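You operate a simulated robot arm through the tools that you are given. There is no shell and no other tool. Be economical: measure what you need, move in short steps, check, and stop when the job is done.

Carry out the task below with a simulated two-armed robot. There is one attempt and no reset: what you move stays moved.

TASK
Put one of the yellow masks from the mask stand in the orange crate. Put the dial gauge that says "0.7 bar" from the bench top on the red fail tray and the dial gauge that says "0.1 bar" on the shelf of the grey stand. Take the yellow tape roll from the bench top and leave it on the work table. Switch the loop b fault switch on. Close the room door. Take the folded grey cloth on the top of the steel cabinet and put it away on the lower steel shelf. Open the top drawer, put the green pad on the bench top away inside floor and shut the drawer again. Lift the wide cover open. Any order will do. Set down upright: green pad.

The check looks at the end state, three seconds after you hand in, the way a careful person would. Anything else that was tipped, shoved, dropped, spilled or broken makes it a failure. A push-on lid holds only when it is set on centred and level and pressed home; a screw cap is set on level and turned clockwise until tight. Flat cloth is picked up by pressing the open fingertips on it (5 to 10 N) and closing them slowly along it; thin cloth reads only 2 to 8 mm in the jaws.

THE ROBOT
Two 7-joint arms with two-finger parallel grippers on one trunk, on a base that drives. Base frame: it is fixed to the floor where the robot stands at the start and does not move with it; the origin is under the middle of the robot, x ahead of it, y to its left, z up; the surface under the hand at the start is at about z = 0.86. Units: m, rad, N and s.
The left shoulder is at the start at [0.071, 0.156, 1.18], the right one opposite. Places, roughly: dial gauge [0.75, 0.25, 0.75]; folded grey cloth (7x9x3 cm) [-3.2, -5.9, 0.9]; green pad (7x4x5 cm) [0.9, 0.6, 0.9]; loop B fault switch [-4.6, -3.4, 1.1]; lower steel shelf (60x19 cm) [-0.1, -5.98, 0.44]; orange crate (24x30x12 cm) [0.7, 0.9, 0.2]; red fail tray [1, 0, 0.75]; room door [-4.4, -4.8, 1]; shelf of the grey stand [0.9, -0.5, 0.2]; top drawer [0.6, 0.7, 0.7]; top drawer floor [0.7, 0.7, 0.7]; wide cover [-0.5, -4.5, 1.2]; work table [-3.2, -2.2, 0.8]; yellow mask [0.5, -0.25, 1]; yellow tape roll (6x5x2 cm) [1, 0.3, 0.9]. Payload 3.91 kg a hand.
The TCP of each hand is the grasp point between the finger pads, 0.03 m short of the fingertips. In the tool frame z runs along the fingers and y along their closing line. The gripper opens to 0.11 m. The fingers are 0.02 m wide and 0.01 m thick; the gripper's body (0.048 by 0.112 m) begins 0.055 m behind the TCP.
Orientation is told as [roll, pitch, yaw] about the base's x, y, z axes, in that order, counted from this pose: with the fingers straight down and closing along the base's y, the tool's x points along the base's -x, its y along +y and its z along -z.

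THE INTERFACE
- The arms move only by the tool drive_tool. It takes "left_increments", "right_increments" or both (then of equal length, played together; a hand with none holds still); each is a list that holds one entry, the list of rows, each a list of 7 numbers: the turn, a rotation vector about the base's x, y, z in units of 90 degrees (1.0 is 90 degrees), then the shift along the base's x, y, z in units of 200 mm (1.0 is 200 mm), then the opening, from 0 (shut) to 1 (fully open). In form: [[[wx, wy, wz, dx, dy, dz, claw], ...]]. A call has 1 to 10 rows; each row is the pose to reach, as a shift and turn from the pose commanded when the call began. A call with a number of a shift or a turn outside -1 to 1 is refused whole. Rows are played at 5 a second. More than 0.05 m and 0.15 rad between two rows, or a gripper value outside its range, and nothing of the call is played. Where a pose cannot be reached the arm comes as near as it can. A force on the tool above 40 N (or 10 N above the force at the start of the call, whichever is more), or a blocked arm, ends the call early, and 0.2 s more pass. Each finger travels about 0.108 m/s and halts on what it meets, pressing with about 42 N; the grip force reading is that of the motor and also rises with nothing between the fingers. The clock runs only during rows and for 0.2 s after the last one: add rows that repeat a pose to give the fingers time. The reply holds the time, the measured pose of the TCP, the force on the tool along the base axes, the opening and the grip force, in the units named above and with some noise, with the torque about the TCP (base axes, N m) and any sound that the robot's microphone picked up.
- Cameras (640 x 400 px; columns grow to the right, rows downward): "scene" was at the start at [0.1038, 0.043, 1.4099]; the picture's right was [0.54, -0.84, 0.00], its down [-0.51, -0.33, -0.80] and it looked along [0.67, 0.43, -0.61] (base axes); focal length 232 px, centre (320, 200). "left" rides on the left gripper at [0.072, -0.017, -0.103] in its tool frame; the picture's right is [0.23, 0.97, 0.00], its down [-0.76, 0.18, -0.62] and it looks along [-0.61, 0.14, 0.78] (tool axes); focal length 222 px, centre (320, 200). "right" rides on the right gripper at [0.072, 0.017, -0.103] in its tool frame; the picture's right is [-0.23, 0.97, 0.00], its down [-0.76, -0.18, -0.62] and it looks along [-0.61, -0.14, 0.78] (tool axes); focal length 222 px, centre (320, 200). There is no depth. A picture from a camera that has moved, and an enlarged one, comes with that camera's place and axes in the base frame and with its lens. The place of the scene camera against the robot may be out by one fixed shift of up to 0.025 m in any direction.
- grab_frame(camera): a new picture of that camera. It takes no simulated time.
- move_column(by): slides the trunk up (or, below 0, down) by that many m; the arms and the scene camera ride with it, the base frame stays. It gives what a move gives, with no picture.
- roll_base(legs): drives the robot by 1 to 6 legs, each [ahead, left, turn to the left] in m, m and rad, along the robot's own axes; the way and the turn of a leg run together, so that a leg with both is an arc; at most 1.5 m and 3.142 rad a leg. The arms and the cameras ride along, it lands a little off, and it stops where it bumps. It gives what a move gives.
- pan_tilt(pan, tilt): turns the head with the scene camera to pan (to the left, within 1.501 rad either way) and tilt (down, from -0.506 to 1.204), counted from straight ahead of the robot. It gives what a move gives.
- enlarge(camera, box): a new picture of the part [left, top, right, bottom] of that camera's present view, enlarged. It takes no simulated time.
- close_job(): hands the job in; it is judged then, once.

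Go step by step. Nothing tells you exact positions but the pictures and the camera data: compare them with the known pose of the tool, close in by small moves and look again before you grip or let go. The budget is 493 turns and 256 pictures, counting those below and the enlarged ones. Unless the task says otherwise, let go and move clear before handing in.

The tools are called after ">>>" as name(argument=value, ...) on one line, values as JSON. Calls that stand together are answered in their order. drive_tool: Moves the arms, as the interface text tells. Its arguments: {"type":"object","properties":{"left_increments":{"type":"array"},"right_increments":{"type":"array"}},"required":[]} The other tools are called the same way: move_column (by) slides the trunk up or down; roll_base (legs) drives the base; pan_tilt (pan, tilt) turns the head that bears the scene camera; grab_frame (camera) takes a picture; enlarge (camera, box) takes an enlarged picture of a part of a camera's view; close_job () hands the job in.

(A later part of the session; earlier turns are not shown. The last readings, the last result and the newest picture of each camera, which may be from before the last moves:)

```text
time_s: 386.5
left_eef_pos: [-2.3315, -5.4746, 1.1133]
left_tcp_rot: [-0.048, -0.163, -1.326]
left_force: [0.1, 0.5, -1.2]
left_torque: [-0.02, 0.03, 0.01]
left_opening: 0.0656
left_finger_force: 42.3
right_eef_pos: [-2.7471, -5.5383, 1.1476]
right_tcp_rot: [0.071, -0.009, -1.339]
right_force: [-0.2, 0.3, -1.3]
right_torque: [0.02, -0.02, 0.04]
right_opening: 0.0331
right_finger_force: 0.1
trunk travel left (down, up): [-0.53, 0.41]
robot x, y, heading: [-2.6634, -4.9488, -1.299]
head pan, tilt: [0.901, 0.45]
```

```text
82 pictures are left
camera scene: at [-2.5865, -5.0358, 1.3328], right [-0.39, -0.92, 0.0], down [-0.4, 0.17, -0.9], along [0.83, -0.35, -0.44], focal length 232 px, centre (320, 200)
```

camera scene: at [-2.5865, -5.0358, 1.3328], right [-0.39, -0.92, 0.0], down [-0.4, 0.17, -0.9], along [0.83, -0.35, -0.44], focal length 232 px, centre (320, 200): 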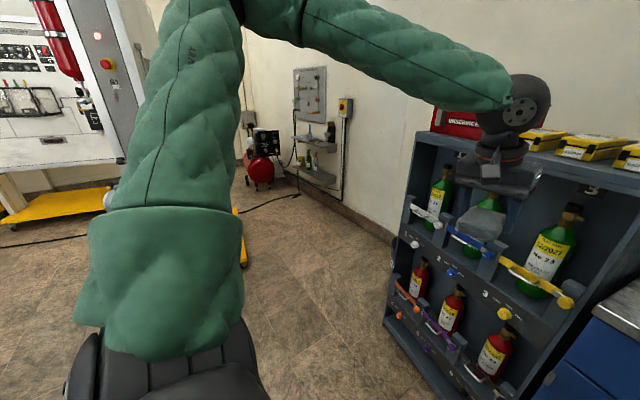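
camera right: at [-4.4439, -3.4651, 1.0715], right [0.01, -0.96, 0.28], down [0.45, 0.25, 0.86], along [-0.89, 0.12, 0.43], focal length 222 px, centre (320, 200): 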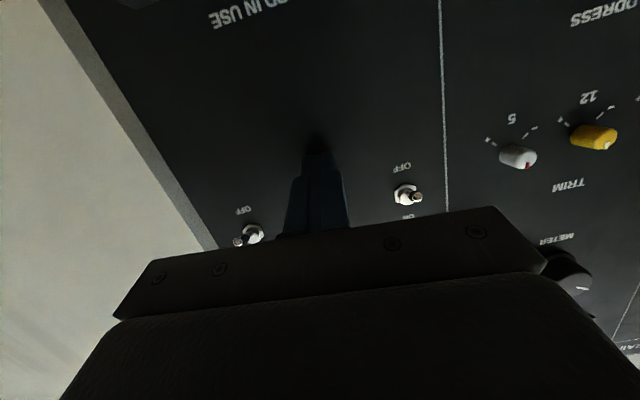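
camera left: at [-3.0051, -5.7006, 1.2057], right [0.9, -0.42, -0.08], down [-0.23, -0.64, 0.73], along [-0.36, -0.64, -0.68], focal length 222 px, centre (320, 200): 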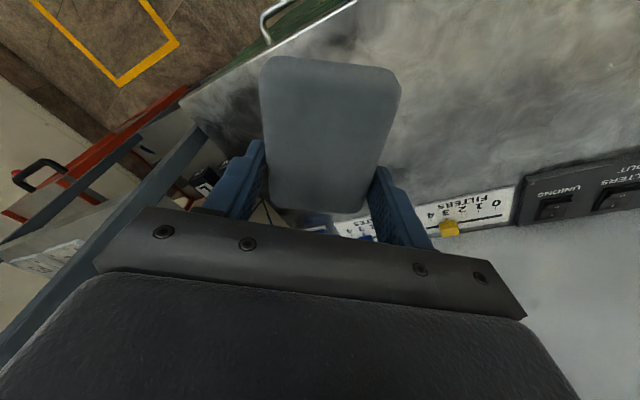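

I'll travel sideways through the aisle facing the rack wall: square up, back slightly, slide left.

>>> roll_base(legs=[[0, 0, -0.275], [-0.07, 0, 0], [0, 0.6, 0], [0, 0.5, 0]])

>>> pan_tilt(pan=0.9, tilt=0.45)

>>> grab_frame(camera="scene")

```text
time_s: 393.9
left_eef_pos: [-1.3899, -5.4825, 1.1142]
left_tcp_rot: [-0.049, -0.163, -1.604]
left_force: [-0.1, -0.1, 0.5]
left_torque: [0.01, 0.0, 0.0]
left_opening: 0.0646
left_finger_force: 41.9
right_eef_pos: [-1.8067, -5.4301, 1.1479]
right_tcp_rot: [0.069, -0.011, -1.619]
right_force: [0.3, -1.2, 0.0]
right_torque: [0.0, 0.01, -0.01]
right_opening: 0.0332
right_finger_force: 0.1
trunk travel left (down, up): [-0.53, 0.41]
robot x, y, heading: [-1.563, -4.8834, -1.578]
head pan, tilt: [0.901, 0.45]
```

```text
time_s: 394.5
left_eef_pos: [-1.389, -5.481, 1.1136]
left_tcp_rot: [-0.048, -0.161, -1.604]
left_force: [0.4, -0.3, -0.4]
left_torque: [0.01, 0.02, -0.01]
left_opening: 0.0645
left_finger_force: 41.6
right_eef_pos: [-1.8069, -5.4294, 1.1478]
right_tcp_rot: [0.072, -0.011, -1.621]
right_force: [0.6, 0.0, 0.4]
right_torque: [0.05, -0.01, 0.02]
right_opening: 0.0328
right_finger_force: 0.0
trunk travel left (down, up): [-0.53, 0.41]
robot x, y, heading: [-1.5647, -4.8834, -1.579]
head pan, tilt: [0.901, 0.45]
```

```text
81 pictures are left
camera scene: at [-1.5131, -4.9954, 1.3328], right [-0.63, -0.78, 0.0], down [-0.34, 0.27, -0.9], along [0.7, -0.56, -0.44], focal length 232 px, centre (320, 200)
```

scene: 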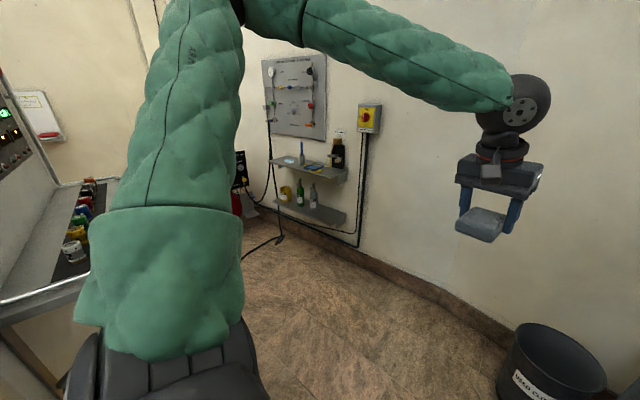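

>>> roll_base(legs=[[0.1, 0.4, 0], [0, 0.55, 0]])

>>> pan_tilt(pan=0.3, tilt=0.6)

>>> grab_frame(camera="scene")

```text
time_s: 396.5
left_eef_pos: [-1.1118, -5.5509, 1.1131]
left_tcp_rot: [-0.051, -0.162, -1.595]
left_force: [0.1, -0.1, -1.6]
left_torque: [0.04, 0.1, -0.04]
left_opening: 0.0644
left_finger_force: 41.5
right_eef_pos: [-1.5306, -5.5005, 1.1508]
right_tcp_rot: [0.068, -0.012, -1.615]
right_force: [1.0, 0.2, -0.7]
right_torque: [0.01, 0.09, 0.0]
right_opening: 0.033
right_finger_force: 0.1
trunk travel left (down, up): [-0.53, 0.41]
robot x, y, heading: [-1.2956, -4.9571, -1.571]
head pan, tilt: [0.901, 0.45]
stopped in leg 1: the robot was blocked; the commanded pose is now the measured one
```

```text
time_s: 397.5
left_eef_pos: [-1.1175, -5.5535, 1.1135]
left_tcp_rot: [-0.045, -0.16, -1.597]
left_force: [-0.1, -0.7, -0.1]
left_torque: [0.02, 0.02, 0.0]
left_opening: 0.0643
left_finger_force: 42.2
right_eef_pos: [-1.5364, -5.5025, 1.1475]
right_tcp_rot: [0.071, -0.011, -1.616]
right_force: [-0.4, 0.0, 0.1]
right_torque: [0.02, -0.01, -0.01]
right_opening: 0.033
right_finger_force: 0.1
trunk travel left (down, up): [-0.53, 0.41]
robot x, y, heading: [-1.2929, -4.9527, -1.572]
head pan, tilt: [0.3, 0.6]
```

```text
80 pictures are left
camera scene: at [-1.2892, -5.0944, 1.3192], right [-0.95, -0.3, 0.0], down [-0.17, 0.54, -0.82], along [0.24, -0.79, -0.57], focal length 232 px, centre (320, 200)
```

scene: 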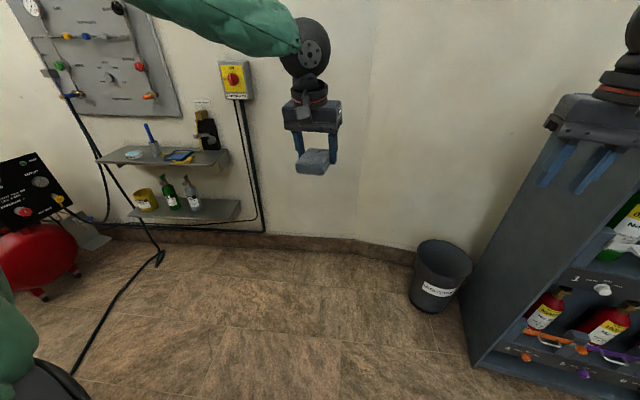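

Blocked by something on the left; look.

>>> pan_tilt(pan=1.4, tilt=0.6)

>>> grab_frame(camera="scene")

```text
time_s: 398.8
left_eef_pos: [-1.1168, -5.5523, 1.1138]
left_tcp_rot: [-0.046, -0.162, -1.599]
left_force: [0.0, 0.6, 0.1]
left_torque: [-0.03, -0.01, 0.03]
left_opening: 0.064
left_finger_force: 42.3
right_eef_pos: [-1.5382, -5.5036, 1.1476]
right_tcp_rot: [0.07, -0.012, -1.616]
right_force: [0.7, -0.6, 0.1]
right_torque: [-0.03, 0.02, -0.02]
right_opening: 0.0331
right_finger_force: 0.0
trunk travel left (down, up): [-0.53, 0.41]
robot x, y, heading: [-1.2978, -4.9528, -1.567]
head pan, tilt: [1.4, 0.6]
```

```text
79 pictures are left
camera scene: at [-1.229, -5.0247, 1.3193], right [-0.17, -0.99, 0.0], down [-0.56, 0.1, -0.83], along [0.81, -0.14, -0.56], focal length 232 px, centre (320, 200)
```

scene: 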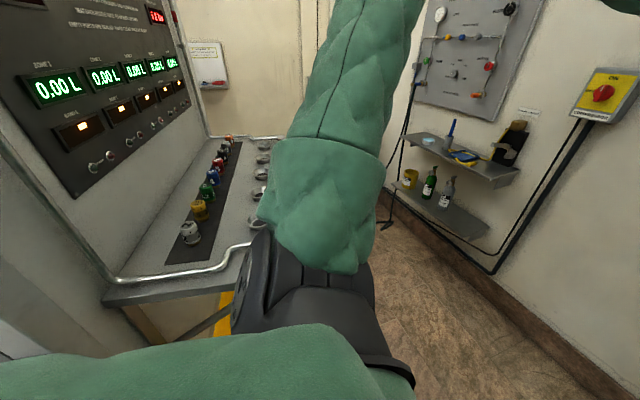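

The console on my left protrudes to y≈−4.94. I'll tuck the hand slightly and move closer to the wall (y≈−5.3), then slide left.

>>> drive_tool(left_increments=[[[0, 0, 0, 0, 0.15, 0, 0.2], [0, 0, 0, 0, 0.3, 0, 0.2], [0, 0, 0, 0, 0.3, 0, 0.2]]])

>>> roll_base(legs=[[0, -0.06, 0], [0.36, 0, 0]])

>>> roll_base(legs=[[0, 0.4, 0], [0, 0.4, 0]])

>>> pan_tilt(pan=0.2, tilt=0.8)

>>> grab_frame(camera="scene")

```text
time_s: 399.6
left_eef_pos: [-1.1177, -5.4932, 1.1134]
left_tcp_rot: [-0.047, -0.162, -1.598]
left_force: [1.0, 0.7, 0.2]
left_torque: [0.0, 0.01, 0.0]
left_opening: 0.0639
left_finger_force: 42.1
right_eef_pos: [-1.5368, -5.5031, 1.1485]
right_tcp_rot: [0.069, -0.011, -1.618]
right_force: [-0.7, 0.4, -0.3]
right_torque: [0.02, 0.0, -0.02]
right_opening: 0.0327
right_finger_force: 0.1
trunk travel left (down, up): [-0.53, 0.41]
robot x, y, heading: [-1.2942, -4.9552, -1.57]
head pan, tilt: [1.4, 0.6]
```

```text
time_s: 402.1
left_eef_pos: [-1.1774, -5.7775, 1.1154]
left_tcp_rot: [-0.05, -0.169, -1.607]
left_force: [0.4, 0.1, -0.7]
left_torque: [-0.02, 0.02, 0.01]
left_opening: 0.0638
left_finger_force: 42.4
right_eef_pos: [-1.5983, -5.7778, 1.1487]
right_tcp_rot: [0.061, -0.017, -1.622]
right_force: [-0.2, 0.8, -0.7]
right_torque: [-0.01, 0.0, -0.01]
right_opening: 0.0331
right_finger_force: 0.2
trunk travel left (down, up): [-0.53, 0.41]
robot x, y, heading: [-1.3521, -5.2437, -1.58]
head pan, tilt: [1.4, 0.6]
stopped in leg 2: the robot was blocked; the commanded pose is now the measured one
```

```text
time_s: 403.7
left_eef_pos: [-1.0152, -5.7899, 1.1133]
left_tcp_rot: [-0.049, -0.162, -1.563]
left_force: [0.7, 0.0, -1.2]
left_torque: [0.03, 0.0, -0.04]
left_opening: 0.0638
left_finger_force: 42.3
right_eef_pos: [-1.445, -5.8069, 1.1418]
right_tcp_rot: [0.063, -0.002, -1.6]
right_force: [-0.4, -0.3, -1.2]
right_torque: [0.04, 0.01, -0.01]
right_opening: 0.033
right_finger_force: 0.1
trunk travel left (down, up): [-0.53, 0.41]
robot x, y, heading: [-1.2118, -5.2599, -1.542]
head pan, tilt: [1.4, 0.6]
stopped in leg 1: the robot was blocked; the commanded pose is now the measured one
```

```text
time_s: 405.1
left_eef_pos: [-1.0174, -5.7839, 1.1167]
left_tcp_rot: [-0.047, -0.167, -1.563]
left_force: [-0.2, 0.4, -0.8]
left_torque: [0.02, -0.03, -0.03]
left_opening: 0.0637
left_finger_force: 41.9
right_eef_pos: [-1.4444, -5.8056, 1.1438]
right_tcp_rot: [0.067, -0.006, -1.594]
right_force: [-0.1, -0.5, 0.6]
right_torque: [0.01, -0.05, 0.0]
right_opening: 0.0333
right_finger_force: 0.1
trunk travel left (down, up): [-0.53, 0.41]
robot x, y, heading: [-1.2102, -5.2571, -1.534]
head pan, tilt: [0.201, 0.799]
```

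```text
78 pictures are left
camera scene: at [-1.2146, -5.3848, 1.303], right [-0.97, -0.23, 0.0], down [-0.17, 0.69, -0.7], along [0.16, -0.68, -0.71], focal length 232 px, centre (320, 200)
```

scene: 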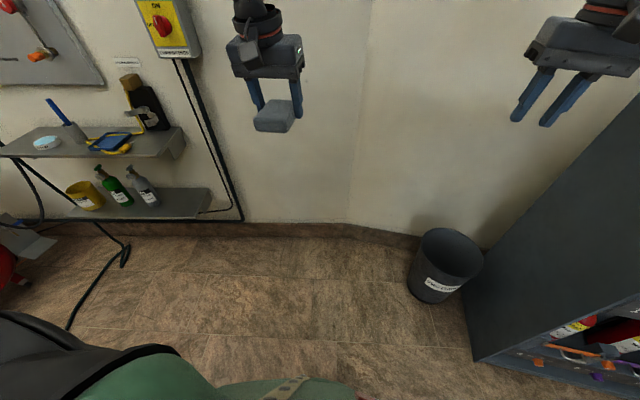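

>>> pan_tilt(pan=-0.9, tilt=0.6)

>>> grab_frame(camera="scene")

>>> pan_tilt(pan=1.45, tilt=1.0)

>>> grab_frame(camera="scene")

```text
time_s: 406.4
left_eef_pos: [-1.016, -5.7855, 1.1167]
left_tcp_rot: [-0.046, -0.167, -1.56]
left_force: [-0.5, -0.8, -1.2]
left_torque: [0.02, -0.02, -0.01]
left_opening: 0.0637
left_finger_force: 42.1
right_eef_pos: [-1.4447, -5.804, 1.1422]
right_tcp_rot: [0.065, -0.006, -1.593]
right_force: [-0.3, 0.1, -0.8]
right_torque: [-0.01, 0.01, -0.01]
right_opening: 0.0328
right_finger_force: 0.0
trunk travel left (down, up): [-0.53, 0.41]
robot x, y, heading: [-1.2068, -5.2589, -1.534]
head pan, tilt: [-0.901, 0.6]
```

```text
77 pictures are left
camera scene: at [-1.3007, -5.3634, 1.3195], right [-0.65, 0.76, -0.01], down [0.43, 0.36, -0.83], along [-0.63, -0.54, -0.56], focal length 232 px, centre (320, 200)
```

scene: 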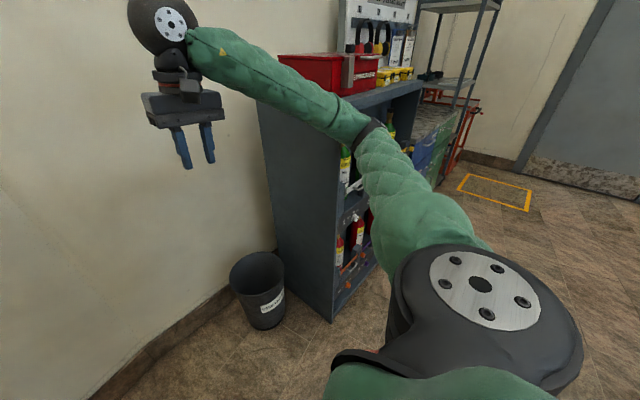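

```text
time_s: 408.6
left_eef_pos: [-1.0168, -5.7845, 1.116]
left_tcp_rot: [-0.046, -0.166, -1.562]
left_force: [0.5, 0.9, -0.6]
left_torque: [-0.02, 0.0, 0.03]
left_opening: 0.0635
left_finger_force: 41.9
right_eef_pos: [-1.4449, -5.8044, 1.1424]
right_tcp_rot: [0.068, -0.007, -1.592]
right_force: [0.4, 0.6, 0.5]
right_torque: [-0.01, 0.0, -0.01]
right_opening: 0.0331
right_finger_force: 0.0
trunk travel left (down, up): [-0.53, 0.41]
robot x, y, heading: [-1.2087, -5.2573, -1.538]
head pan, tilt: [1.45, 1.0]
```

```text
76 pictures are left
camera scene: at [-1.1638, -5.3122, 1.2877], right [-0.09, -1.0, 0.0], down [-0.84, 0.07, -0.54], along [0.54, -0.05, -0.84], focal length 232 px, centre (320, 200)
```

scene: 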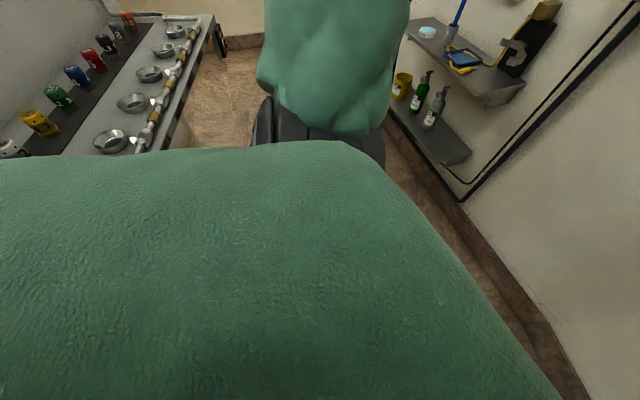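

The rack is undisturbed. The base needs about 7 cm more toward the wall to pass the console; I'll straighten and try.

>>> roll_base(legs=[[0.0, -0.03, 0]])

>>> roll_base(legs=[[0.1, 0, 0]])

>>> roll_base(legs=[[0, 0, -0.035]])

>>> roll_base(legs=[[0, 0.4, 0]])

```text
time_s: 409.5
left_eef_pos: [-1.0258, -5.7812, 1.116]
left_tcp_rot: [-0.053, -0.167, -1.56]
left_force: [-0.4, 0.1, -1.1]
left_torque: [0.02, 0.02, 0.03]
left_opening: 0.0638
left_finger_force: 41.6
right_eef_pos: [-1.448, -5.7991, 1.1429]
right_tcp_rot: [0.053, -0.005, -1.576]
right_force: [-0.7, 0.2, 0.0]
right_torque: [0.0, -0.01, -0.02]
right_opening: 0.033
right_finger_force: 0.0
trunk travel left (down, up): [-0.53, 0.41]
robot x, y, heading: [-1.2313, -5.2517, -1.539]
head pan, tilt: [1.45, 1.0]
stopped in leg 1: the robot was blocked; the commanded pose is now the measured one
```

```text
time_s: 410.2
left_eef_pos: [-1.0253, -5.785, 1.1153]
left_tcp_rot: [-0.056, -0.168, -1.563]
left_force: [-0.2, 1.2, -1.3]
left_torque: [-0.04, 0.0, -0.03]
left_opening: 0.0636
left_finger_force: 42.0
right_eef_pos: [-1.4468, -5.8005, 1.1426]
right_tcp_rot: [0.052, -0.008, -1.582]
right_force: [-0.6, 0.0, 0.2]
right_torque: [0.03, -0.01, 0.0]
right_opening: 0.0329
right_finger_force: 0.0
trunk travel left (down, up): [-0.53, 0.41]
robot x, y, heading: [-1.2312, -5.2581, -1.54]
head pan, tilt: [1.45, 1.0]
stopped in leg 1: the robot was blocked; the commanded pose is now the measured one
```

```text
time_s: 411.0
left_eef_pos: [-1.0498, -5.7999, 1.1128]
left_tcp_rot: [-0.048, -0.162, -1.598]
left_force: [-0.6, -0.1, -0.1]
left_torque: [-0.03, 0.0, -0.02]
left_opening: 0.0636
left_finger_force: 42.3
right_eef_pos: [-1.4727, -5.8004, 1.136]
right_tcp_rot: [0.058, 0.003, -1.616]
right_force: [-0.2, -0.2, -0.1]
right_torque: [-0.01, 0.01, 0.0]
right_opening: 0.033
right_finger_force: 0.1
trunk travel left (down, up): [-0.53, 0.41]
robot x, y, heading: [-1.2263, -5.2578, -1.574]
head pan, tilt: [1.45, 1.0]
```

```text
time_s: 412.0
left_eef_pos: [-1.0105, -5.7994, 1.1128]
left_tcp_rot: [-0.048, -0.16, -1.572]
left_force: [0.7, 0.2, -0.6]
left_torque: [0.01, 0.02, -0.02]
left_opening: 0.0632
left_finger_force: 41.8
right_eef_pos: [-1.4411, -5.8117, 1.1366]
right_tcp_rot: [0.056, 0.003, -1.611]
right_force: [0.0, -0.2, 0.2]
right_torque: [0.01, 0.01, -0.02]
right_opening: 0.0327
right_finger_force: 0.2
trunk travel left (down, up): [-0.53, 0.41]
robot x, y, heading: [-1.2034, -5.2673, -1.549]
head pan, tilt: [1.45, 1.0]
stopped in leg 1: the robot was blocked; the commanded pose is now the measured one
```

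I'm hemmed in between rack (right elbow) and console (base). Pull the right hand inward/forward to draw that elbow away from the rack.

>>> drive_tool(right_increments=[[[0, 0, 0, 0.15, -0.05, 0.1, 0.3], [0, 0, 0, 0.3, -0.1, 0.2, 0.3], [0, 0, 0, 0.45, -0.15, 0.3, 0.3], [0, 0, 0, 0.6, -0.2, 0.4, 0.3], [0, 0, 0, 0.7, -0.3, 0.5, 0.3], [0, 0, 0, 0.7, -0.3, 0.5, 0.3]]])

>>> pan_tilt(pan=-0.9, tilt=0.5)

>>> grab_frame(camera="scene")

```text
time_s: 413.6
left_eef_pos: [-1.1461, -5.8043, 1.1129]
left_tcp_rot: [-0.047, -0.167, -1.728]
left_force: [-0.2, -0.6, -0.9]
left_torque: [0.05, 0.01, -0.04]
left_opening: 0.0637
left_finger_force: 41.5
right_eef_pos: [-1.4518, -5.8371, 1.2081]
right_tcp_rot: [0.054, 0.045, -1.773]
right_force: [0.5, -0.8, -0.6]
right_torque: [0.03, -0.01, 0.03]
right_opening: 0.0331
right_finger_force: 0.0
trunk travel left (down, up): [-0.53, 0.41]
robot x, y, heading: [-1.2507, -5.2514, -1.706]
head pan, tilt: [1.45, 1.0]
stopped in row 6 (right hand): the arm was blocked; the commanded pose is now the measured one
```

```text
time_s: 415.8
left_eef_pos: [-1.1499, -5.8028, 1.1222]
left_tcp_rot: [-0.046, -0.173, -1.724]
left_force: [0.0, 0.8, -1.5]
left_torque: [0.0, 0.01, 0.01]
left_opening: 0.0637
left_finger_force: 42.4
right_eef_pos: [-1.4538, -5.8321, 1.2297]
right_tcp_rot: [0.062, 0.015, -1.771]
right_force: [0.1, 0.0, -0.4]
right_torque: [-0.01, 0.0, 0.01]
right_opening: 0.0329
right_finger_force: 0.1
trunk travel left (down, up): [-0.53, 0.41]
robot x, y, heading: [-1.2574, -5.2582, -1.695]
head pan, tilt: [-0.901, 0.499]
```

```text
75 pictures are left
camera scene: at [-1.3618, -5.3422, 1.3303], right [-0.51, 0.86, -0.01], down [0.41, 0.24, -0.88], along [-0.75, -0.46, -0.47], focal length 232 px, centre (320, 200)
```

scene: 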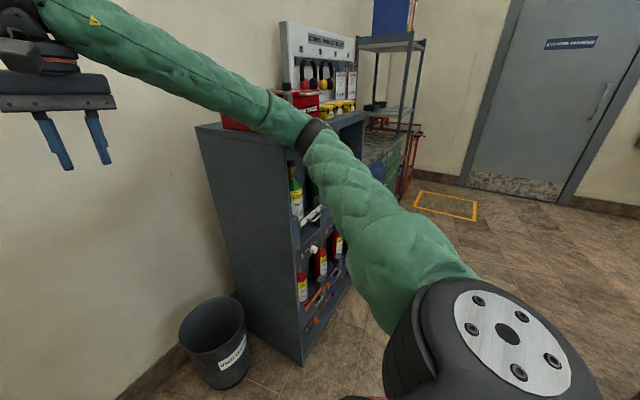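

The right elbow rests against the rack's front corner (nothing displaced). I'll raise the trunk so both arms go above the rack height.

>>> move_column(by=0.38)

>>> roll_base(legs=[[0, 0, 0.13]])

>>> grab_frame(camera="scene")

```text
time_s: 419.5
left_eef_pos: [-1.1418, -5.815, 1.4923]
left_tcp_rot: [-0.048, -0.16, -1.715]
left_force: [0.2, 0.2, -0.2]
left_torque: [0.01, -0.02, -0.01]
left_opening: 0.0639
left_finger_force: 41.9
right_eef_pos: [-1.4433, -5.848, 1.6009]
right_tcp_rot: [0.053, 0.031, -1.76]
right_force: [0.4, 0.4, 0.5]
right_torque: [0.0, -0.03, 0.04]
right_opening: 0.0331
right_finger_force: 0.0
trunk travel left (down, up): [-0.91, 0.03]
robot x, y, heading: [-1.2554, -5.2557, -1.692]
head pan, tilt: [-0.901, 0.499]
```

```text
time_s: 420.4
left_eef_pos: [-1.0732, -5.7957, 1.4932]
left_tcp_rot: [-0.048, -0.161, -1.588]
left_force: [-0.3, -0.2, -0.3]
left_torque: [0.0, -0.02, 0.0]
left_opening: 0.0637
left_finger_force: 41.8
right_eef_pos: [-1.3694, -5.8677, 1.6]
right_tcp_rot: [0.057, 0.03, -1.629]
right_force: [0.2, 0.4, -0.3]
right_torque: [0.05, 0.0, 0.0]
right_opening: 0.033
right_finger_force: 0.1
trunk travel left (down, up): [-0.91, 0.03]
robot x, y, heading: [-1.2519, -5.2567, -1.564]
head pan, tilt: [-0.901, 0.499]
```

```text
74 pictures are left
camera scene: at [-1.3478, -5.3686, 1.7082], right [-0.63, 0.78, 0.0], down [0.38, 0.3, -0.88], along [-0.68, -0.55, -0.48], focal length 232 px, centre (320, 200)
```

scene: 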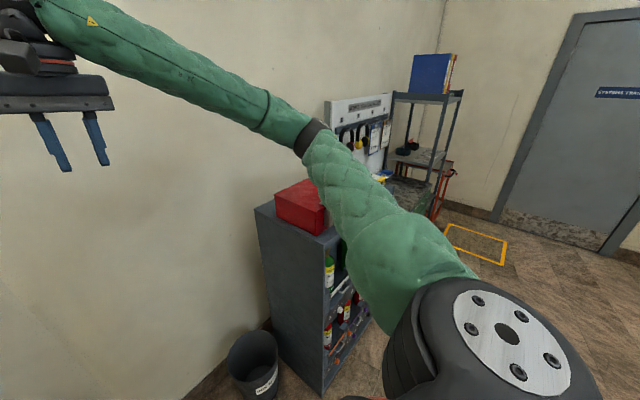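

>>> roll_base(legs=[[0.09, 0, 0]])

>>> roll_base(legs=[[0, 0.3, 0]])

```text
time_s: 421.6
left_eef_pos: [-1.0694, -5.8759, 1.497]
left_tcp_rot: [-0.05, -0.167, -1.588]
left_force: [0.4, 0.4, 0.1]
left_torque: [-0.03, 0.0, -0.01]
left_opening: 0.0636
left_finger_force: 42.5
right_eef_pos: [-1.366, -5.9479, 1.6042]
right_tcp_rot: [0.055, 0.024, -1.629]
right_force: [0.4, 0.6, 0.0]
right_torque: [-0.05, -0.01, -0.01]
right_opening: 0.0328
right_finger_force: 0.0
trunk travel left (down, up): [-0.91, 0.03]
robot x, y, heading: [-1.2535, -5.3455, -1.565]
head pan, tilt: [-0.901, 0.499]
```

```text
time_s: 423.6
left_eef_pos: [-0.7698, -5.881, 1.4942]
left_tcp_rot: [-0.046, -0.162, -1.585]
left_force: [-0.6, 0.2, 0.7]
left_torque: [0.01, -0.01, 0.01]
left_opening: 0.0636
left_finger_force: 42.3
right_eef_pos: [-1.0652, -5.9545, 1.6004]
right_tcp_rot: [0.057, 0.032, -1.626]
right_force: [-0.3, -0.4, -0.2]
right_torque: [0.01, 0.0, 0.01]
right_opening: 0.0329
right_finger_force: 0.0
trunk travel left (down, up): [-0.91, 0.03]
robot x, y, heading: [-0.9536, -5.3468, -1.563]
head pan, tilt: [-0.901, 0.499]
```

Past the pinch. Pull the right hand back from the wall and view the shelf.

>>> drive_tool(right_increments=[[[0, 0, 0, -0.05, 0.15, 0, 0.3], [0, 0, 0, -0.1, 0.3, 0, 0.3], [0, 0, 0, -0.15, 0.45, 0, 0.3]]])

>>> pan_tilt(pan=0.6, tilt=0.8)

>>> grab_frame(camera="scene")

```text
time_s: 424.4
left_eef_pos: [-0.7659, -5.8806, 1.4922]
left_tcp_rot: [-0.049, -0.16, -1.583]
left_force: [0.5, -0.3, -0.3]
left_torque: [-0.05, 0.03, 0.02]
left_opening: 0.0638
left_finger_force: 41.8
right_eef_pos: [-1.0931, -5.863, 1.6013]
right_tcp_rot: [0.053, 0.029, -1.627]
right_force: [0.4, -0.1, -0.7]
right_torque: [-0.01, -0.01, 0.0]
right_opening: 0.0331
right_finger_force: 0.1
trunk travel left (down, up): [-0.91, 0.03]
robot x, y, heading: [-0.9509, -5.3444, -1.564]
head pan, tilt: [-0.901, 0.499]
```

```text
time_s: 426.0
left_eef_pos: [-0.7672, -5.8801, 1.4931]
left_tcp_rot: [-0.049, -0.161, -1.585]
left_force: [0.0, -0.5, -0.3]
left_torque: [0.01, 0.06, 0.02]
left_opening: 0.0636
left_finger_force: 41.6
right_eef_pos: [-1.0946, -5.8638, 1.6019]
right_tcp_rot: [0.053, 0.029, -1.627]
right_force: [0.2, 0.2, -0.6]
right_torque: [0.01, 0.02, -0.03]
right_opening: 0.0331
right_finger_force: 0.1
trunk travel left (down, up): [-0.91, 0.03]
robot x, y, heading: [-0.954, -5.3443, -1.56]
head pan, tilt: [0.6, 0.799]
```

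```text
73 pictures are left
camera scene: at [-0.9261, -5.4639, 1.6824], right [-0.82, -0.57, 0.0], down [-0.41, 0.59, -0.7], along [0.4, -0.57, -0.72], focal length 232 px, centre (320, 200)
```

scene: 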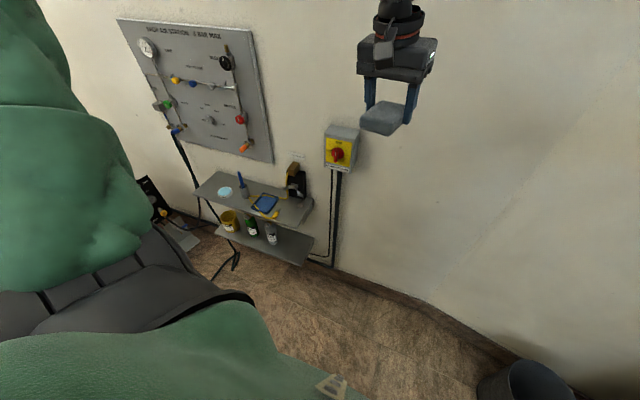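

Lower shelf: right end x≈−0.43, bottles start at x≈−0.2; the free spot is about x −0.34. Retract the left hand, lower the trunk here, then slide over.

>>> drive_tool(left_increments=[[[0, 0, 0, 0, 0.15, 0, 0.2], [0, 0, 0, 0, 0.3, 0, 0.2], [0, 0, 0, 0, 0.4, 0, 0.2]]], right_increments=[[[0, 0, 0, -0.15, 0.1, 0, 0.3], [0, 0, 0, -0.3, 0.2, 0, 0.3], [0, 0, 0, -0.45, 0.2, 0, 0.3]]])

>>> move_column(by=-0.4)

>>> move_column(by=-0.4)

>>> pan_tilt(pan=0.5, tilt=0.4)

>>> grab_frame(camera="scene")

```text
time_s: 426.8
left_eef_pos: [-0.7691, -5.7999, 1.493]
left_tcp_rot: [-0.049, -0.16, -1.583]
left_force: [-0.1, 0.0, -1.2]
left_torque: [-0.02, 0.0, 0.03]
left_opening: 0.0636
left_finger_force: 42.8
right_eef_pos: [-1.1839, -5.8222, 1.6003]
right_tcp_rot: [0.055, 0.03, -1.625]
right_force: [-0.6, 0.1, 0.2]
right_torque: [-0.01, -0.03, 0.02]
right_opening: 0.0331
right_finger_force: 0.0
trunk travel left (down, up): [-0.91, 0.03]
robot x, y, heading: [-0.9546, -5.344, -1.565]
head pan, tilt: [0.6, 0.799]
```

```text
time_s: 430.6
left_eef_pos: [-0.7665, -5.8, 1.0935]
left_tcp_rot: [-0.047, -0.162, -1.585]
left_force: [0.0, -0.7, -0.8]
left_torque: [-0.02, -0.03, 0.0]
left_opening: 0.0641
left_finger_force: 42.0
right_eef_pos: [-1.1838, -5.8223, 1.2003]
right_tcp_rot: [0.053, 0.03, -1.626]
right_force: [0.2, 0.8, 0.1]
right_torque: [-0.01, 0.0, 0.01]
right_opening: 0.033
right_finger_force: 0.0
trunk travel left (down, up): [-0.51, 0.43]
robot x, y, heading: [-0.9559, -5.3429, -1.558]
head pan, tilt: [0.6, 0.799]
```

```text
time_s: 434.5
left_eef_pos: [-0.7673, -5.8, 0.6934]
left_tcp_rot: [-0.05, -0.16, -1.586]
left_force: [0.7, 0.0, -1.0]
left_torque: [-0.03, -0.03, 0.01]
left_opening: 0.0635
left_finger_force: 42.0
right_eef_pos: [-1.1834, -5.8231, 0.8003]
right_tcp_rot: [0.055, 0.03, -1.626]
right_force: [0.5, 0.6, -0.1]
right_torque: [0.0, 0.01, -0.02]
right_opening: 0.0331
right_finger_force: 0.1
trunk travel left (down, up): [-0.11, 0.83]
robot x, y, heading: [-0.9546, -5.3408, -1.56]
head pan, tilt: [0.6, 0.799]
```

```text
time_s: 435.3
left_eef_pos: [-0.7684, -5.8002, 0.6934]
left_tcp_rot: [-0.05, -0.161, -1.585]
left_force: [-0.6, 0.5, -0.2]
left_torque: [0.0, 0.02, -0.04]
left_opening: 0.0634
left_finger_force: 42.3
right_eef_pos: [-1.183, -5.8238, 0.8005]
right_tcp_rot: [0.054, 0.028, -1.627]
right_force: [0.2, 0.4, 0.0]
right_torque: [0.0, 0.01, 0.02]
right_opening: 0.033
right_finger_force: 0.1
trunk travel left (down, up): [-0.11, 0.83]
robot x, y, heading: [-0.9544, -5.3392, -1.564]
head pan, tilt: [0.499, 0.4]
```

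```text
72 pictures are left
camera scene: at [-0.927, -5.4781, 0.9174], right [-0.87, -0.49, 0.0], down [-0.19, 0.34, -0.92], along [0.45, -0.8, -0.39], focal length 232 px, centre (320, 200)
```

scene: 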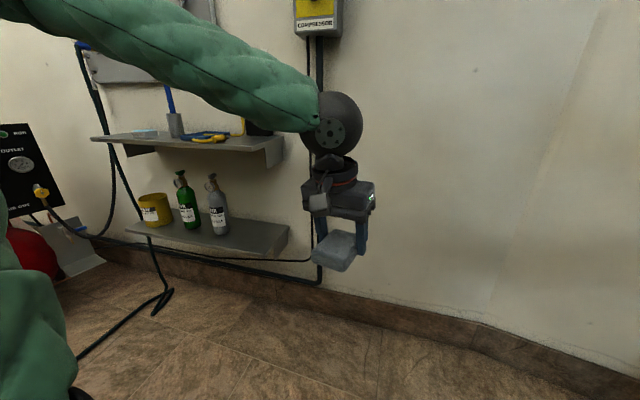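

The shelf wall is angled ~13°, the free spot is near (−0.37, −6.0), and the gap up to the upper shelf is limited. I'll turn the base to match, pitch the hand to 45°, and lower it.

>>> roll_base(legs=[[0, 0, 0.22]])

>>> drive_tool(left_increments=[[[-0.078, -0.018, 0, -0.02, 0.05, -0.1, 0.2], [-0.156, -0.036, 0, -0.03, 0.1, -0.2, 0.2], [-0.234, -0.055, 0, -0.03, 0.1, -0.3, 0.2], [-0.312, -0.073, 0, -0.03, 0.1, -0.45, 0.2], [-0.389, -0.092, 0, -0.03, 0.1, -0.6, 0.2], [-0.389, -0.092, 0, -0.03, 0.1, -0.65, 0.2]]])

>>> grab_frame(camera="scene")

>>> grab_frame(camera="left")

```text
time_s: 436.5
left_eef_pos: [-0.6701, -5.7492, 0.6931]
left_tcp_rot: [-0.048, -0.162, -1.362]
left_force: [0.5, 0.7, -0.6]
left_torque: [0.03, 0.0, 0.03]
left_opening: 0.0634
left_finger_force: 41.9
right_eef_pos: [-1.0711, -5.8625, 0.8]
right_tcp_rot: [0.054, 0.029, -1.404]
right_force: [0.5, -0.2, 0.4]
right_torque: [0.0, 0.03, -0.04]
right_opening: 0.0329
right_finger_force: 0.1
trunk travel left (down, up): [-0.11, 0.83]
robot x, y, heading: [-0.9535, -5.339, -1.334]
head pan, tilt: [0.499, 0.4]
```

```text
time_s: 437.9
left_eef_pos: [-0.6776, -5.8759, 0.6064]
left_tcp_rot: [-0.032, -0.789, -1.369]
left_force: [-1.7, -1.8, -0.7]
left_torque: [0.01, -0.02, 0.01]
left_opening: 0.0636
left_finger_force: 41.9
left hand out of reach, approached as far as the arm can: row 1, 2, 3, 4, 5, 6
right_eef_pos: [-1.0713, -5.8615, 0.8004]
right_tcp_rot: [0.053, 0.03, -1.403]
right_force: [0.3, -1.0, -0.3]
right_torque: [0.02, -0.02, 0.01]
right_opening: 0.0331
right_finger_force: 0.2
trunk travel left (down, up): [-0.11, 0.83]
robot x, y, heading: [-0.9525, -5.3414, -1.337]
head pan, tilt: [0.499, 0.4]
```

```text
71 pictures are left
camera scene: at [-0.8991, -5.4648, 0.9176], right [-0.74, -0.67, 0.0], down [-0.26, 0.29, -0.92], along [0.62, -0.68, -0.39], focal length 232 px, centre (320, 200)
```

scene: 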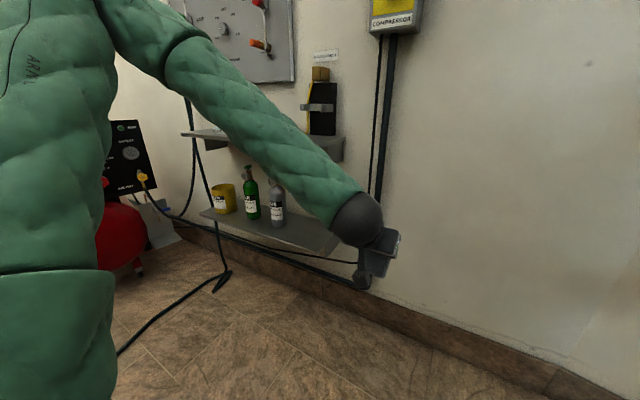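

```text
70 pictures are left
camera left: at [-0.7159, -5.7563, 0.6292], right [0.93, 0.33, -0.18], down [0.21, -0.06, 0.98], along [0.31, -0.94, -0.12], focal length 222 px, centre (320, 200)
```

left: 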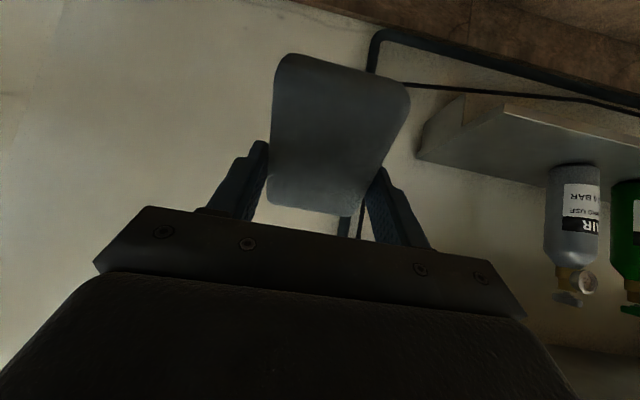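

Refined: shelf right end x≈−0.43, bottle at −0.20; cloth goes at about (−0.325, −6.0). Lower by 7 cm and move the base so the cloth enters from the front.

>>> move_column(by=-0.06)

>>> roll_base(legs=[[0.06, 0.31, 0]])

>>> grab_frame(camera="left")

>>> grab_frame(camera="scene")

```text
time_s: 438.9
left_eef_pos: [-0.6773, -5.875, 0.5475]
left_tcp_rot: [-0.031, -0.79, -1.37]
left_force: [-0.4, -0.9, -0.5]
left_torque: [-0.02, 0.0, 0.0]
left_opening: 0.0638
left_finger_force: 42.2
right_eef_pos: [-1.0709, -5.8616, 0.7402]
right_tcp_rot: [0.055, 0.029, -1.403]
right_force: [0.1, 0.1, 0.8]
right_torque: [0.0, 0.02, -0.01]
right_opening: 0.0329
right_finger_force: 0.1
trunk travel left (down, up): [-0.05, 0.89]
robot x, y, heading: [-0.9532, -5.3425, -1.338]
head pan, tilt: [0.499, 0.4]
```

```text
time_s: 441.0
left_eef_pos: [-0.3655, -5.864, 0.5473]
left_tcp_rot: [-0.031, -0.787, -1.369]
left_force: [0.1, 0.2, -0.1]
left_torque: [0.01, 0.02, -0.02]
left_opening: 0.0638
left_finger_force: 42.1
right_eef_pos: [-0.7582, -5.8507, 0.7408]
right_tcp_rot: [0.054, 0.03, -1.402]
right_force: [0.8, 0.0, 0.4]
right_torque: [-0.01, -0.01, 0.04]
right_opening: 0.0331
right_finger_force: 0.1
trunk travel left (down, up): [-0.05, 0.89]
robot x, y, heading: [-0.6405, -5.328, -1.335]
head pan, tilt: [0.499, 0.4]
```

```text
69 pictures are left
camera left: at [-0.4028, -5.7439, 0.5694], right [0.93, 0.33, -0.18], down [0.21, -0.06, 0.98], along [0.31, -0.94, -0.12], focal length 222 px, centre (320, 200)
```

left: 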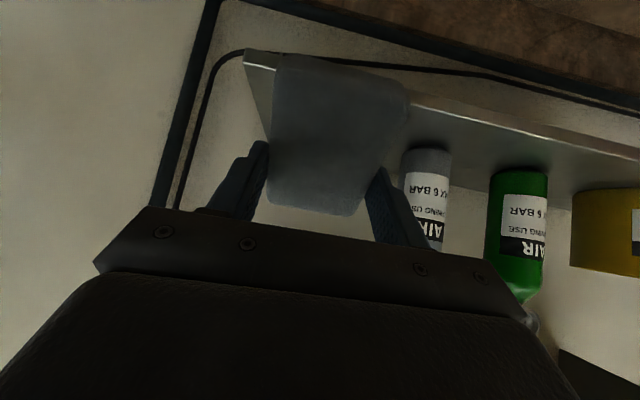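

```text
68 pictures are left
camera scene: at [-0.5868, -5.4528, 0.8575], right [-0.74, -0.67, 0.0], down [-0.26, 0.29, -0.92], along [0.62, -0.68, -0.39], focal length 232 px, centre (320, 200)
```

scene: 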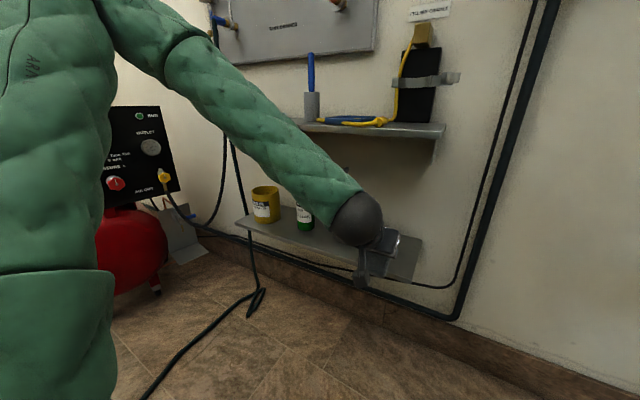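

Aligned with clear margins (bottle edge x≈−0.22). Move forward over the shelf.

>>> drive_tool(left_increments=[[[0, 0, 0, 0.045, -0.18, 0, 0.2], [0, 0, 0, 0.09, -0.36, 0, 0.2], [0, 0, 0, 0.135, -0.54, 0, 0.2], [0, 0, 0, 0.175, -0.72, 0, 0.2], [0, 0, 0, 0.175, -0.72, 0, 0.2]]])

>>> grab_frame(camera="left")

>>> enlarge(camera="scene", box=[220, 100, 480, 300])

```text
time_s: 442.2
left_eef_pos: [-0.3291, -6.0072, 0.5479]
left_tcp_rot: [-0.028, -0.787, -1.367]
left_force: [0.0, -0.9, -0.9]
left_torque: [-0.05, 0.02, 0.02]
left_opening: 0.0639
left_finger_force: 41.9
right_eef_pos: [-0.7565, -5.8503, 0.7407]
right_tcp_rot: [0.053, 0.032, -1.4]
right_force: [-0.5, -0.4, 0.7]
right_torque: [0.01, 0.03, -0.01]
right_opening: 0.0329
right_finger_force: 0.0
trunk travel left (down, up): [-0.05, 0.89]
robot x, y, heading: [-0.6431, -5.3331, -1.334]
head pan, tilt: [0.499, 0.4]
```

```text
67 pictures are left
camera left: at [-0.3678, -5.888, 0.5698], right [0.93, 0.33, -0.18], down [0.21, -0.06, 0.98], along [0.31, -0.94, -0.12], focal length 222 px, centre (320, 200)
```

left: 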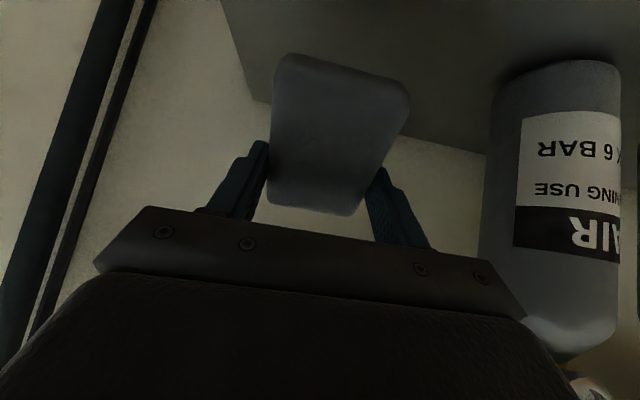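

```text
2.00 times, centred on (350, 200) of scene
camera zoom: at [-0.5867, -5.4529, 0.8574], right [-0.74, -0.67, 0.0], down [-0.26, 0.29, -0.92], along [0.62, -0.68, -0.39], focal length 463 px, centre (260, 200)
```

zoom: 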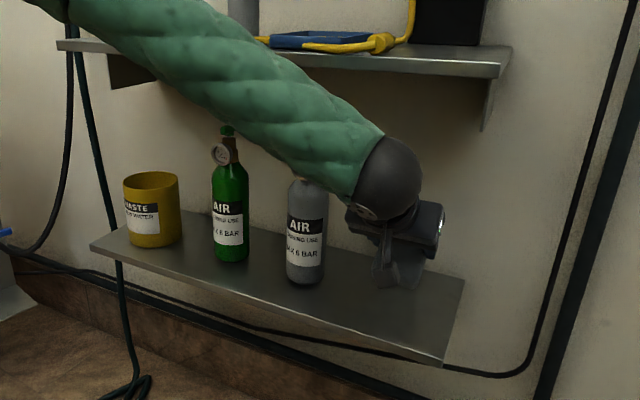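

>>> move_column(by=-0.03)

>>> move_column(by=-0.012)

>>> enlarge(camera="scene", box=[280, 150, 440, 280])

```text
time_s: 443.0
left_eef_pos: [-0.3302, -6.0064, 0.5167]
left_tcp_rot: [-0.03, -0.79, -1.369]
left_force: [0.3, 0.3, -0.8]
left_torque: [-0.01, -0.01, -0.02]
left_opening: 0.0635
left_finger_force: 41.9
right_eef_pos: [-0.7578, -5.8508, 0.7105]
right_tcp_rot: [0.053, 0.03, -1.401]
right_force: [0.5, -0.7, -0.1]
right_torque: [0.0, 0.02, -0.01]
right_opening: 0.0333
right_finger_force: 0.1
trunk travel left (down, up): [-0.02, 0.92]
robot x, y, heading: [-0.6422, -5.3293, -1.337]
head pan, tilt: [0.499, 0.4]
```

```text
time_s: 443.6
left_eef_pos: [-0.3305, -6.0067, 0.5056]
left_tcp_rot: [-0.03, -0.789, -1.368]
left_force: [0.3, -0.4, -1.1]
left_torque: [-0.01, 0.0, -0.03]
left_opening: 0.0634
left_finger_force: 42.1
right_eef_pos: [-0.7581, -5.8502, 0.6984]
right_tcp_rot: [0.054, 0.03, -1.402]
right_force: [0.2, -0.1, 0.4]
right_torque: [-0.01, -0.02, 0.0]
right_opening: 0.0331
right_finger_force: 0.0
trunk travel left (down, up): [-0.008, 0.932]
robot x, y, heading: [-0.6419, -5.3284, -1.331]
head pan, tilt: [0.499, 0.4]
```

```text
3.08 times, centred on (360, 215) of scene
camera zoom: at [-0.5867, -5.4527, 0.8156], right [-0.74, -0.67, 0.0], down [-0.26, 0.29, -0.92], along [0.62, -0.68, -0.39], focal length 713 px, centre (197, 154)
```

zoom: 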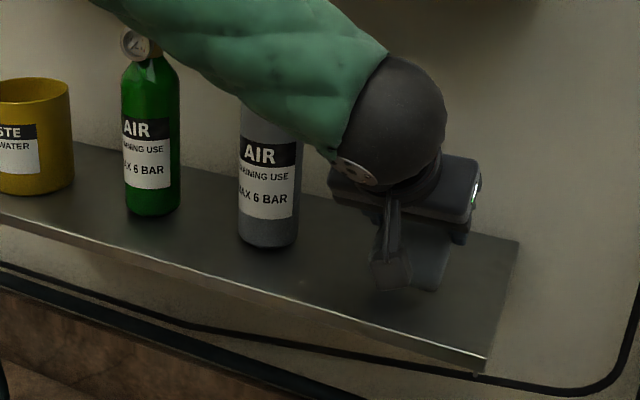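

>>> drive_tool(left_increments=[[[0, 0, 0, 0, 0, -0.03, 0.2], [0, 0, 0, 0, 0, -0.06, 0.2], [0, 0, 0, 0, 0, -0.09, 0.2], [0, 0, 0, 0, 0, -0.12, 0.2], [0, 0, 0, 0, 0, -0.12, 0.2]]])

>>> grab_frame(camera="left")

```text
time_s: 444.2
left_eef_pos: [-0.3313, -6.0086, 0.4996]
left_tcp_rot: [-0.031, -0.799, -1.368]
left_force: [-1.1, 2.7, 20.9]
left_torque: [0.81, -0.5, 0.11]
left_opening: 0.064
left_finger_force: 42.0
right_eef_pos: [-0.7588, -5.85, 0.6983]
right_tcp_rot: [0.056, 0.03, -1.399]
right_force: [0.3, 0.1, 0.0]
right_torque: [0.0, 0.0, 0.0]
right_opening: 0.0328
right_finger_force: 0.1
trunk travel left (down, up): [-0.008, 0.932]
robot x, y, heading: [-0.6415, -5.3344, -1.335]
head pan, tilt: [0.499, 0.4]
stopped in row 3 (left hand): the force on the tool passed its limit at 46 N (the readings are from after the stop); the commanded pose is now the measured one
```

```text
64 pictures are left
camera left: at [-0.3682, -5.8891, 0.5217], right [0.93, 0.33, -0.18], down [0.21, -0.05, 0.98], along [0.31, -0.94, -0.11], focal length 222 px, centre (320, 200)
```

left: 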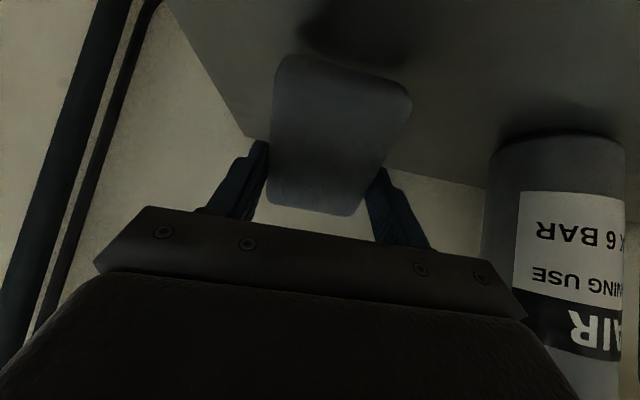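

The near edge of the cloth touches the shelf. Release gently and withdraw back-and-up.

>>> drive_tool(left_increments=[[[0, 0, 0, 0, 0, 0.005, 0.62], [0, 0, 0, 0, 0, 0.005, 0.7], [0, 0, 0, 0, 0, 0.005, 0.78], [0, 0, 0, 0, 0, 0.005, 0.78], [0, 0, 0, -0.012, 0.05, 0.06, 0.78], [0, 0, 0, -0.04, 0.17, 0.15, 0.78], [0, 0, 0, -0.08, 0.35, 0.2, 0.78], [0, 0, 0, -0.12, 0.53, 0.2, 0.78], [0, 0, 0, -0.17, 0.72, 0.2, 0.78]]])

>>> grab_frame(camera="left")

>>> grab_frame(camera="scene")

```text
time_s: 446.2
left_eef_pos: [-0.3647, -5.8642, 0.5367]
left_tcp_rot: [-0.029, -0.794, -1.366]
left_force: [0.0, -0.8, 0.8]
left_torque: [0.03, 0.01, 0.01]
left_opening: 0.0859
left_finger_force: 0.1
right_eef_pos: [-0.7574, -5.8502, 0.6978]
right_tcp_rot: [0.055, 0.031, -1.402]
right_force: [0.7, 0.0, 0.5]
right_torque: [0.04, 0.02, -0.02]
right_opening: 0.0329
right_finger_force: 0.0
trunk travel left (down, up): [-0.008, 0.932]
robot x, y, heading: [-0.6377, -5.3275, -1.332]
head pan, tilt: [0.499, 0.4]
```

```text
63 pictures are left
camera left: at [-0.4021, -5.7445, 0.5591], right [0.93, 0.33, -0.18], down [0.21, -0.05, 0.98], along [0.31, -0.94, -0.12], focal length 222 px, centre (320, 200)
```

left: 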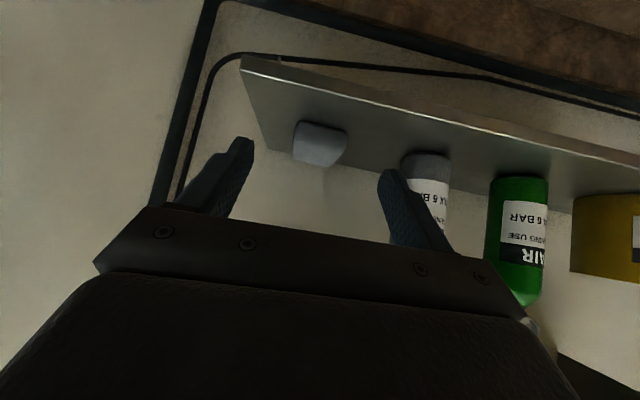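

```text
62 pictures are left
camera scene: at [-0.5867, -5.453, 0.8155], right [-0.74, -0.67, 0.0], down [-0.26, 0.29, -0.92], along [0.62, -0.68, -0.39], focal length 232 px, centre (320, 200)
```

scene: 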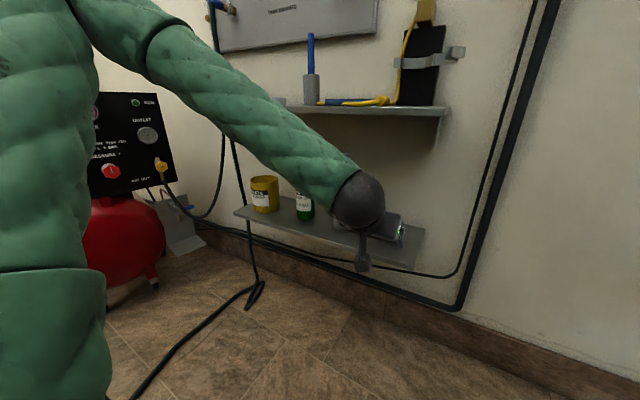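

The cloth lies on the lower steel shelf. Last: the wide cover near [−0.5, −4.5, 1.2]. Look toward the console beside/behind me.

>>> move_column(by=0.4)

>>> pan_tilt(pan=1.5, tilt=0.1)

>>> grab_frame(camera="scene")

```text
time_s: 450.1
left_eef_pos: [-0.3636, -5.8646, 0.9374]
left_tcp_rot: [-0.029, -0.795, -1.368]
left_force: [0.5, 0.3, 0.8]
left_torque: [-0.02, 0.01, 0.02]
left_opening: 0.0859
left_finger_force: 0.2
right_eef_pos: [-0.7588, -5.8506, 1.0978]
right_tcp_rot: [0.053, 0.029, -1.402]
right_force: [0.5, 0.3, 0.2]
right_torque: [-0.01, 0.03, 0.02]
right_opening: 0.0329
right_finger_force: 0.0
trunk travel left (down, up): [-0.408, 0.532]
robot x, y, heading: [-0.641, -5.3297, -1.33]
head pan, tilt: [0.499, 0.4]
```

```text
time_s: 451.3
left_eef_pos: [-0.3643, -5.8639, 0.9375]
left_tcp_rot: [-0.03, -0.797, -1.369]
left_force: [0.3, -0.5, -0.1]
left_torque: [-0.01, 0.0, -0.03]
left_opening: 0.0858
left_finger_force: 0.0
right_eef_pos: [-0.7577, -5.8497, 1.0987]
right_tcp_rot: [0.054, 0.03, -1.402]
right_force: [-0.2, 0.2, -0.1]
right_torque: [0.01, 0.05, 0.01]
right_opening: 0.0331
right_finger_force: 0.0
trunk travel left (down, up): [-0.408, 0.532]
robot x, y, heading: [-0.6407, -5.3281, -1.337]
head pan, tilt: [1.499, 0.099]
```

```text
61 pictures are left
camera scene: at [-0.558, -5.3692, 1.2434], right [0.16, -0.99, 0.0], down [-0.1, -0.02, -0.99], along [0.98, 0.16, -0.1], focal length 232 px, centre (320, 200)
```

scene: 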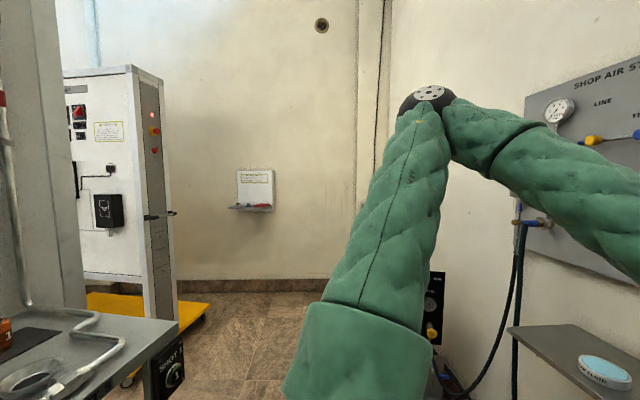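

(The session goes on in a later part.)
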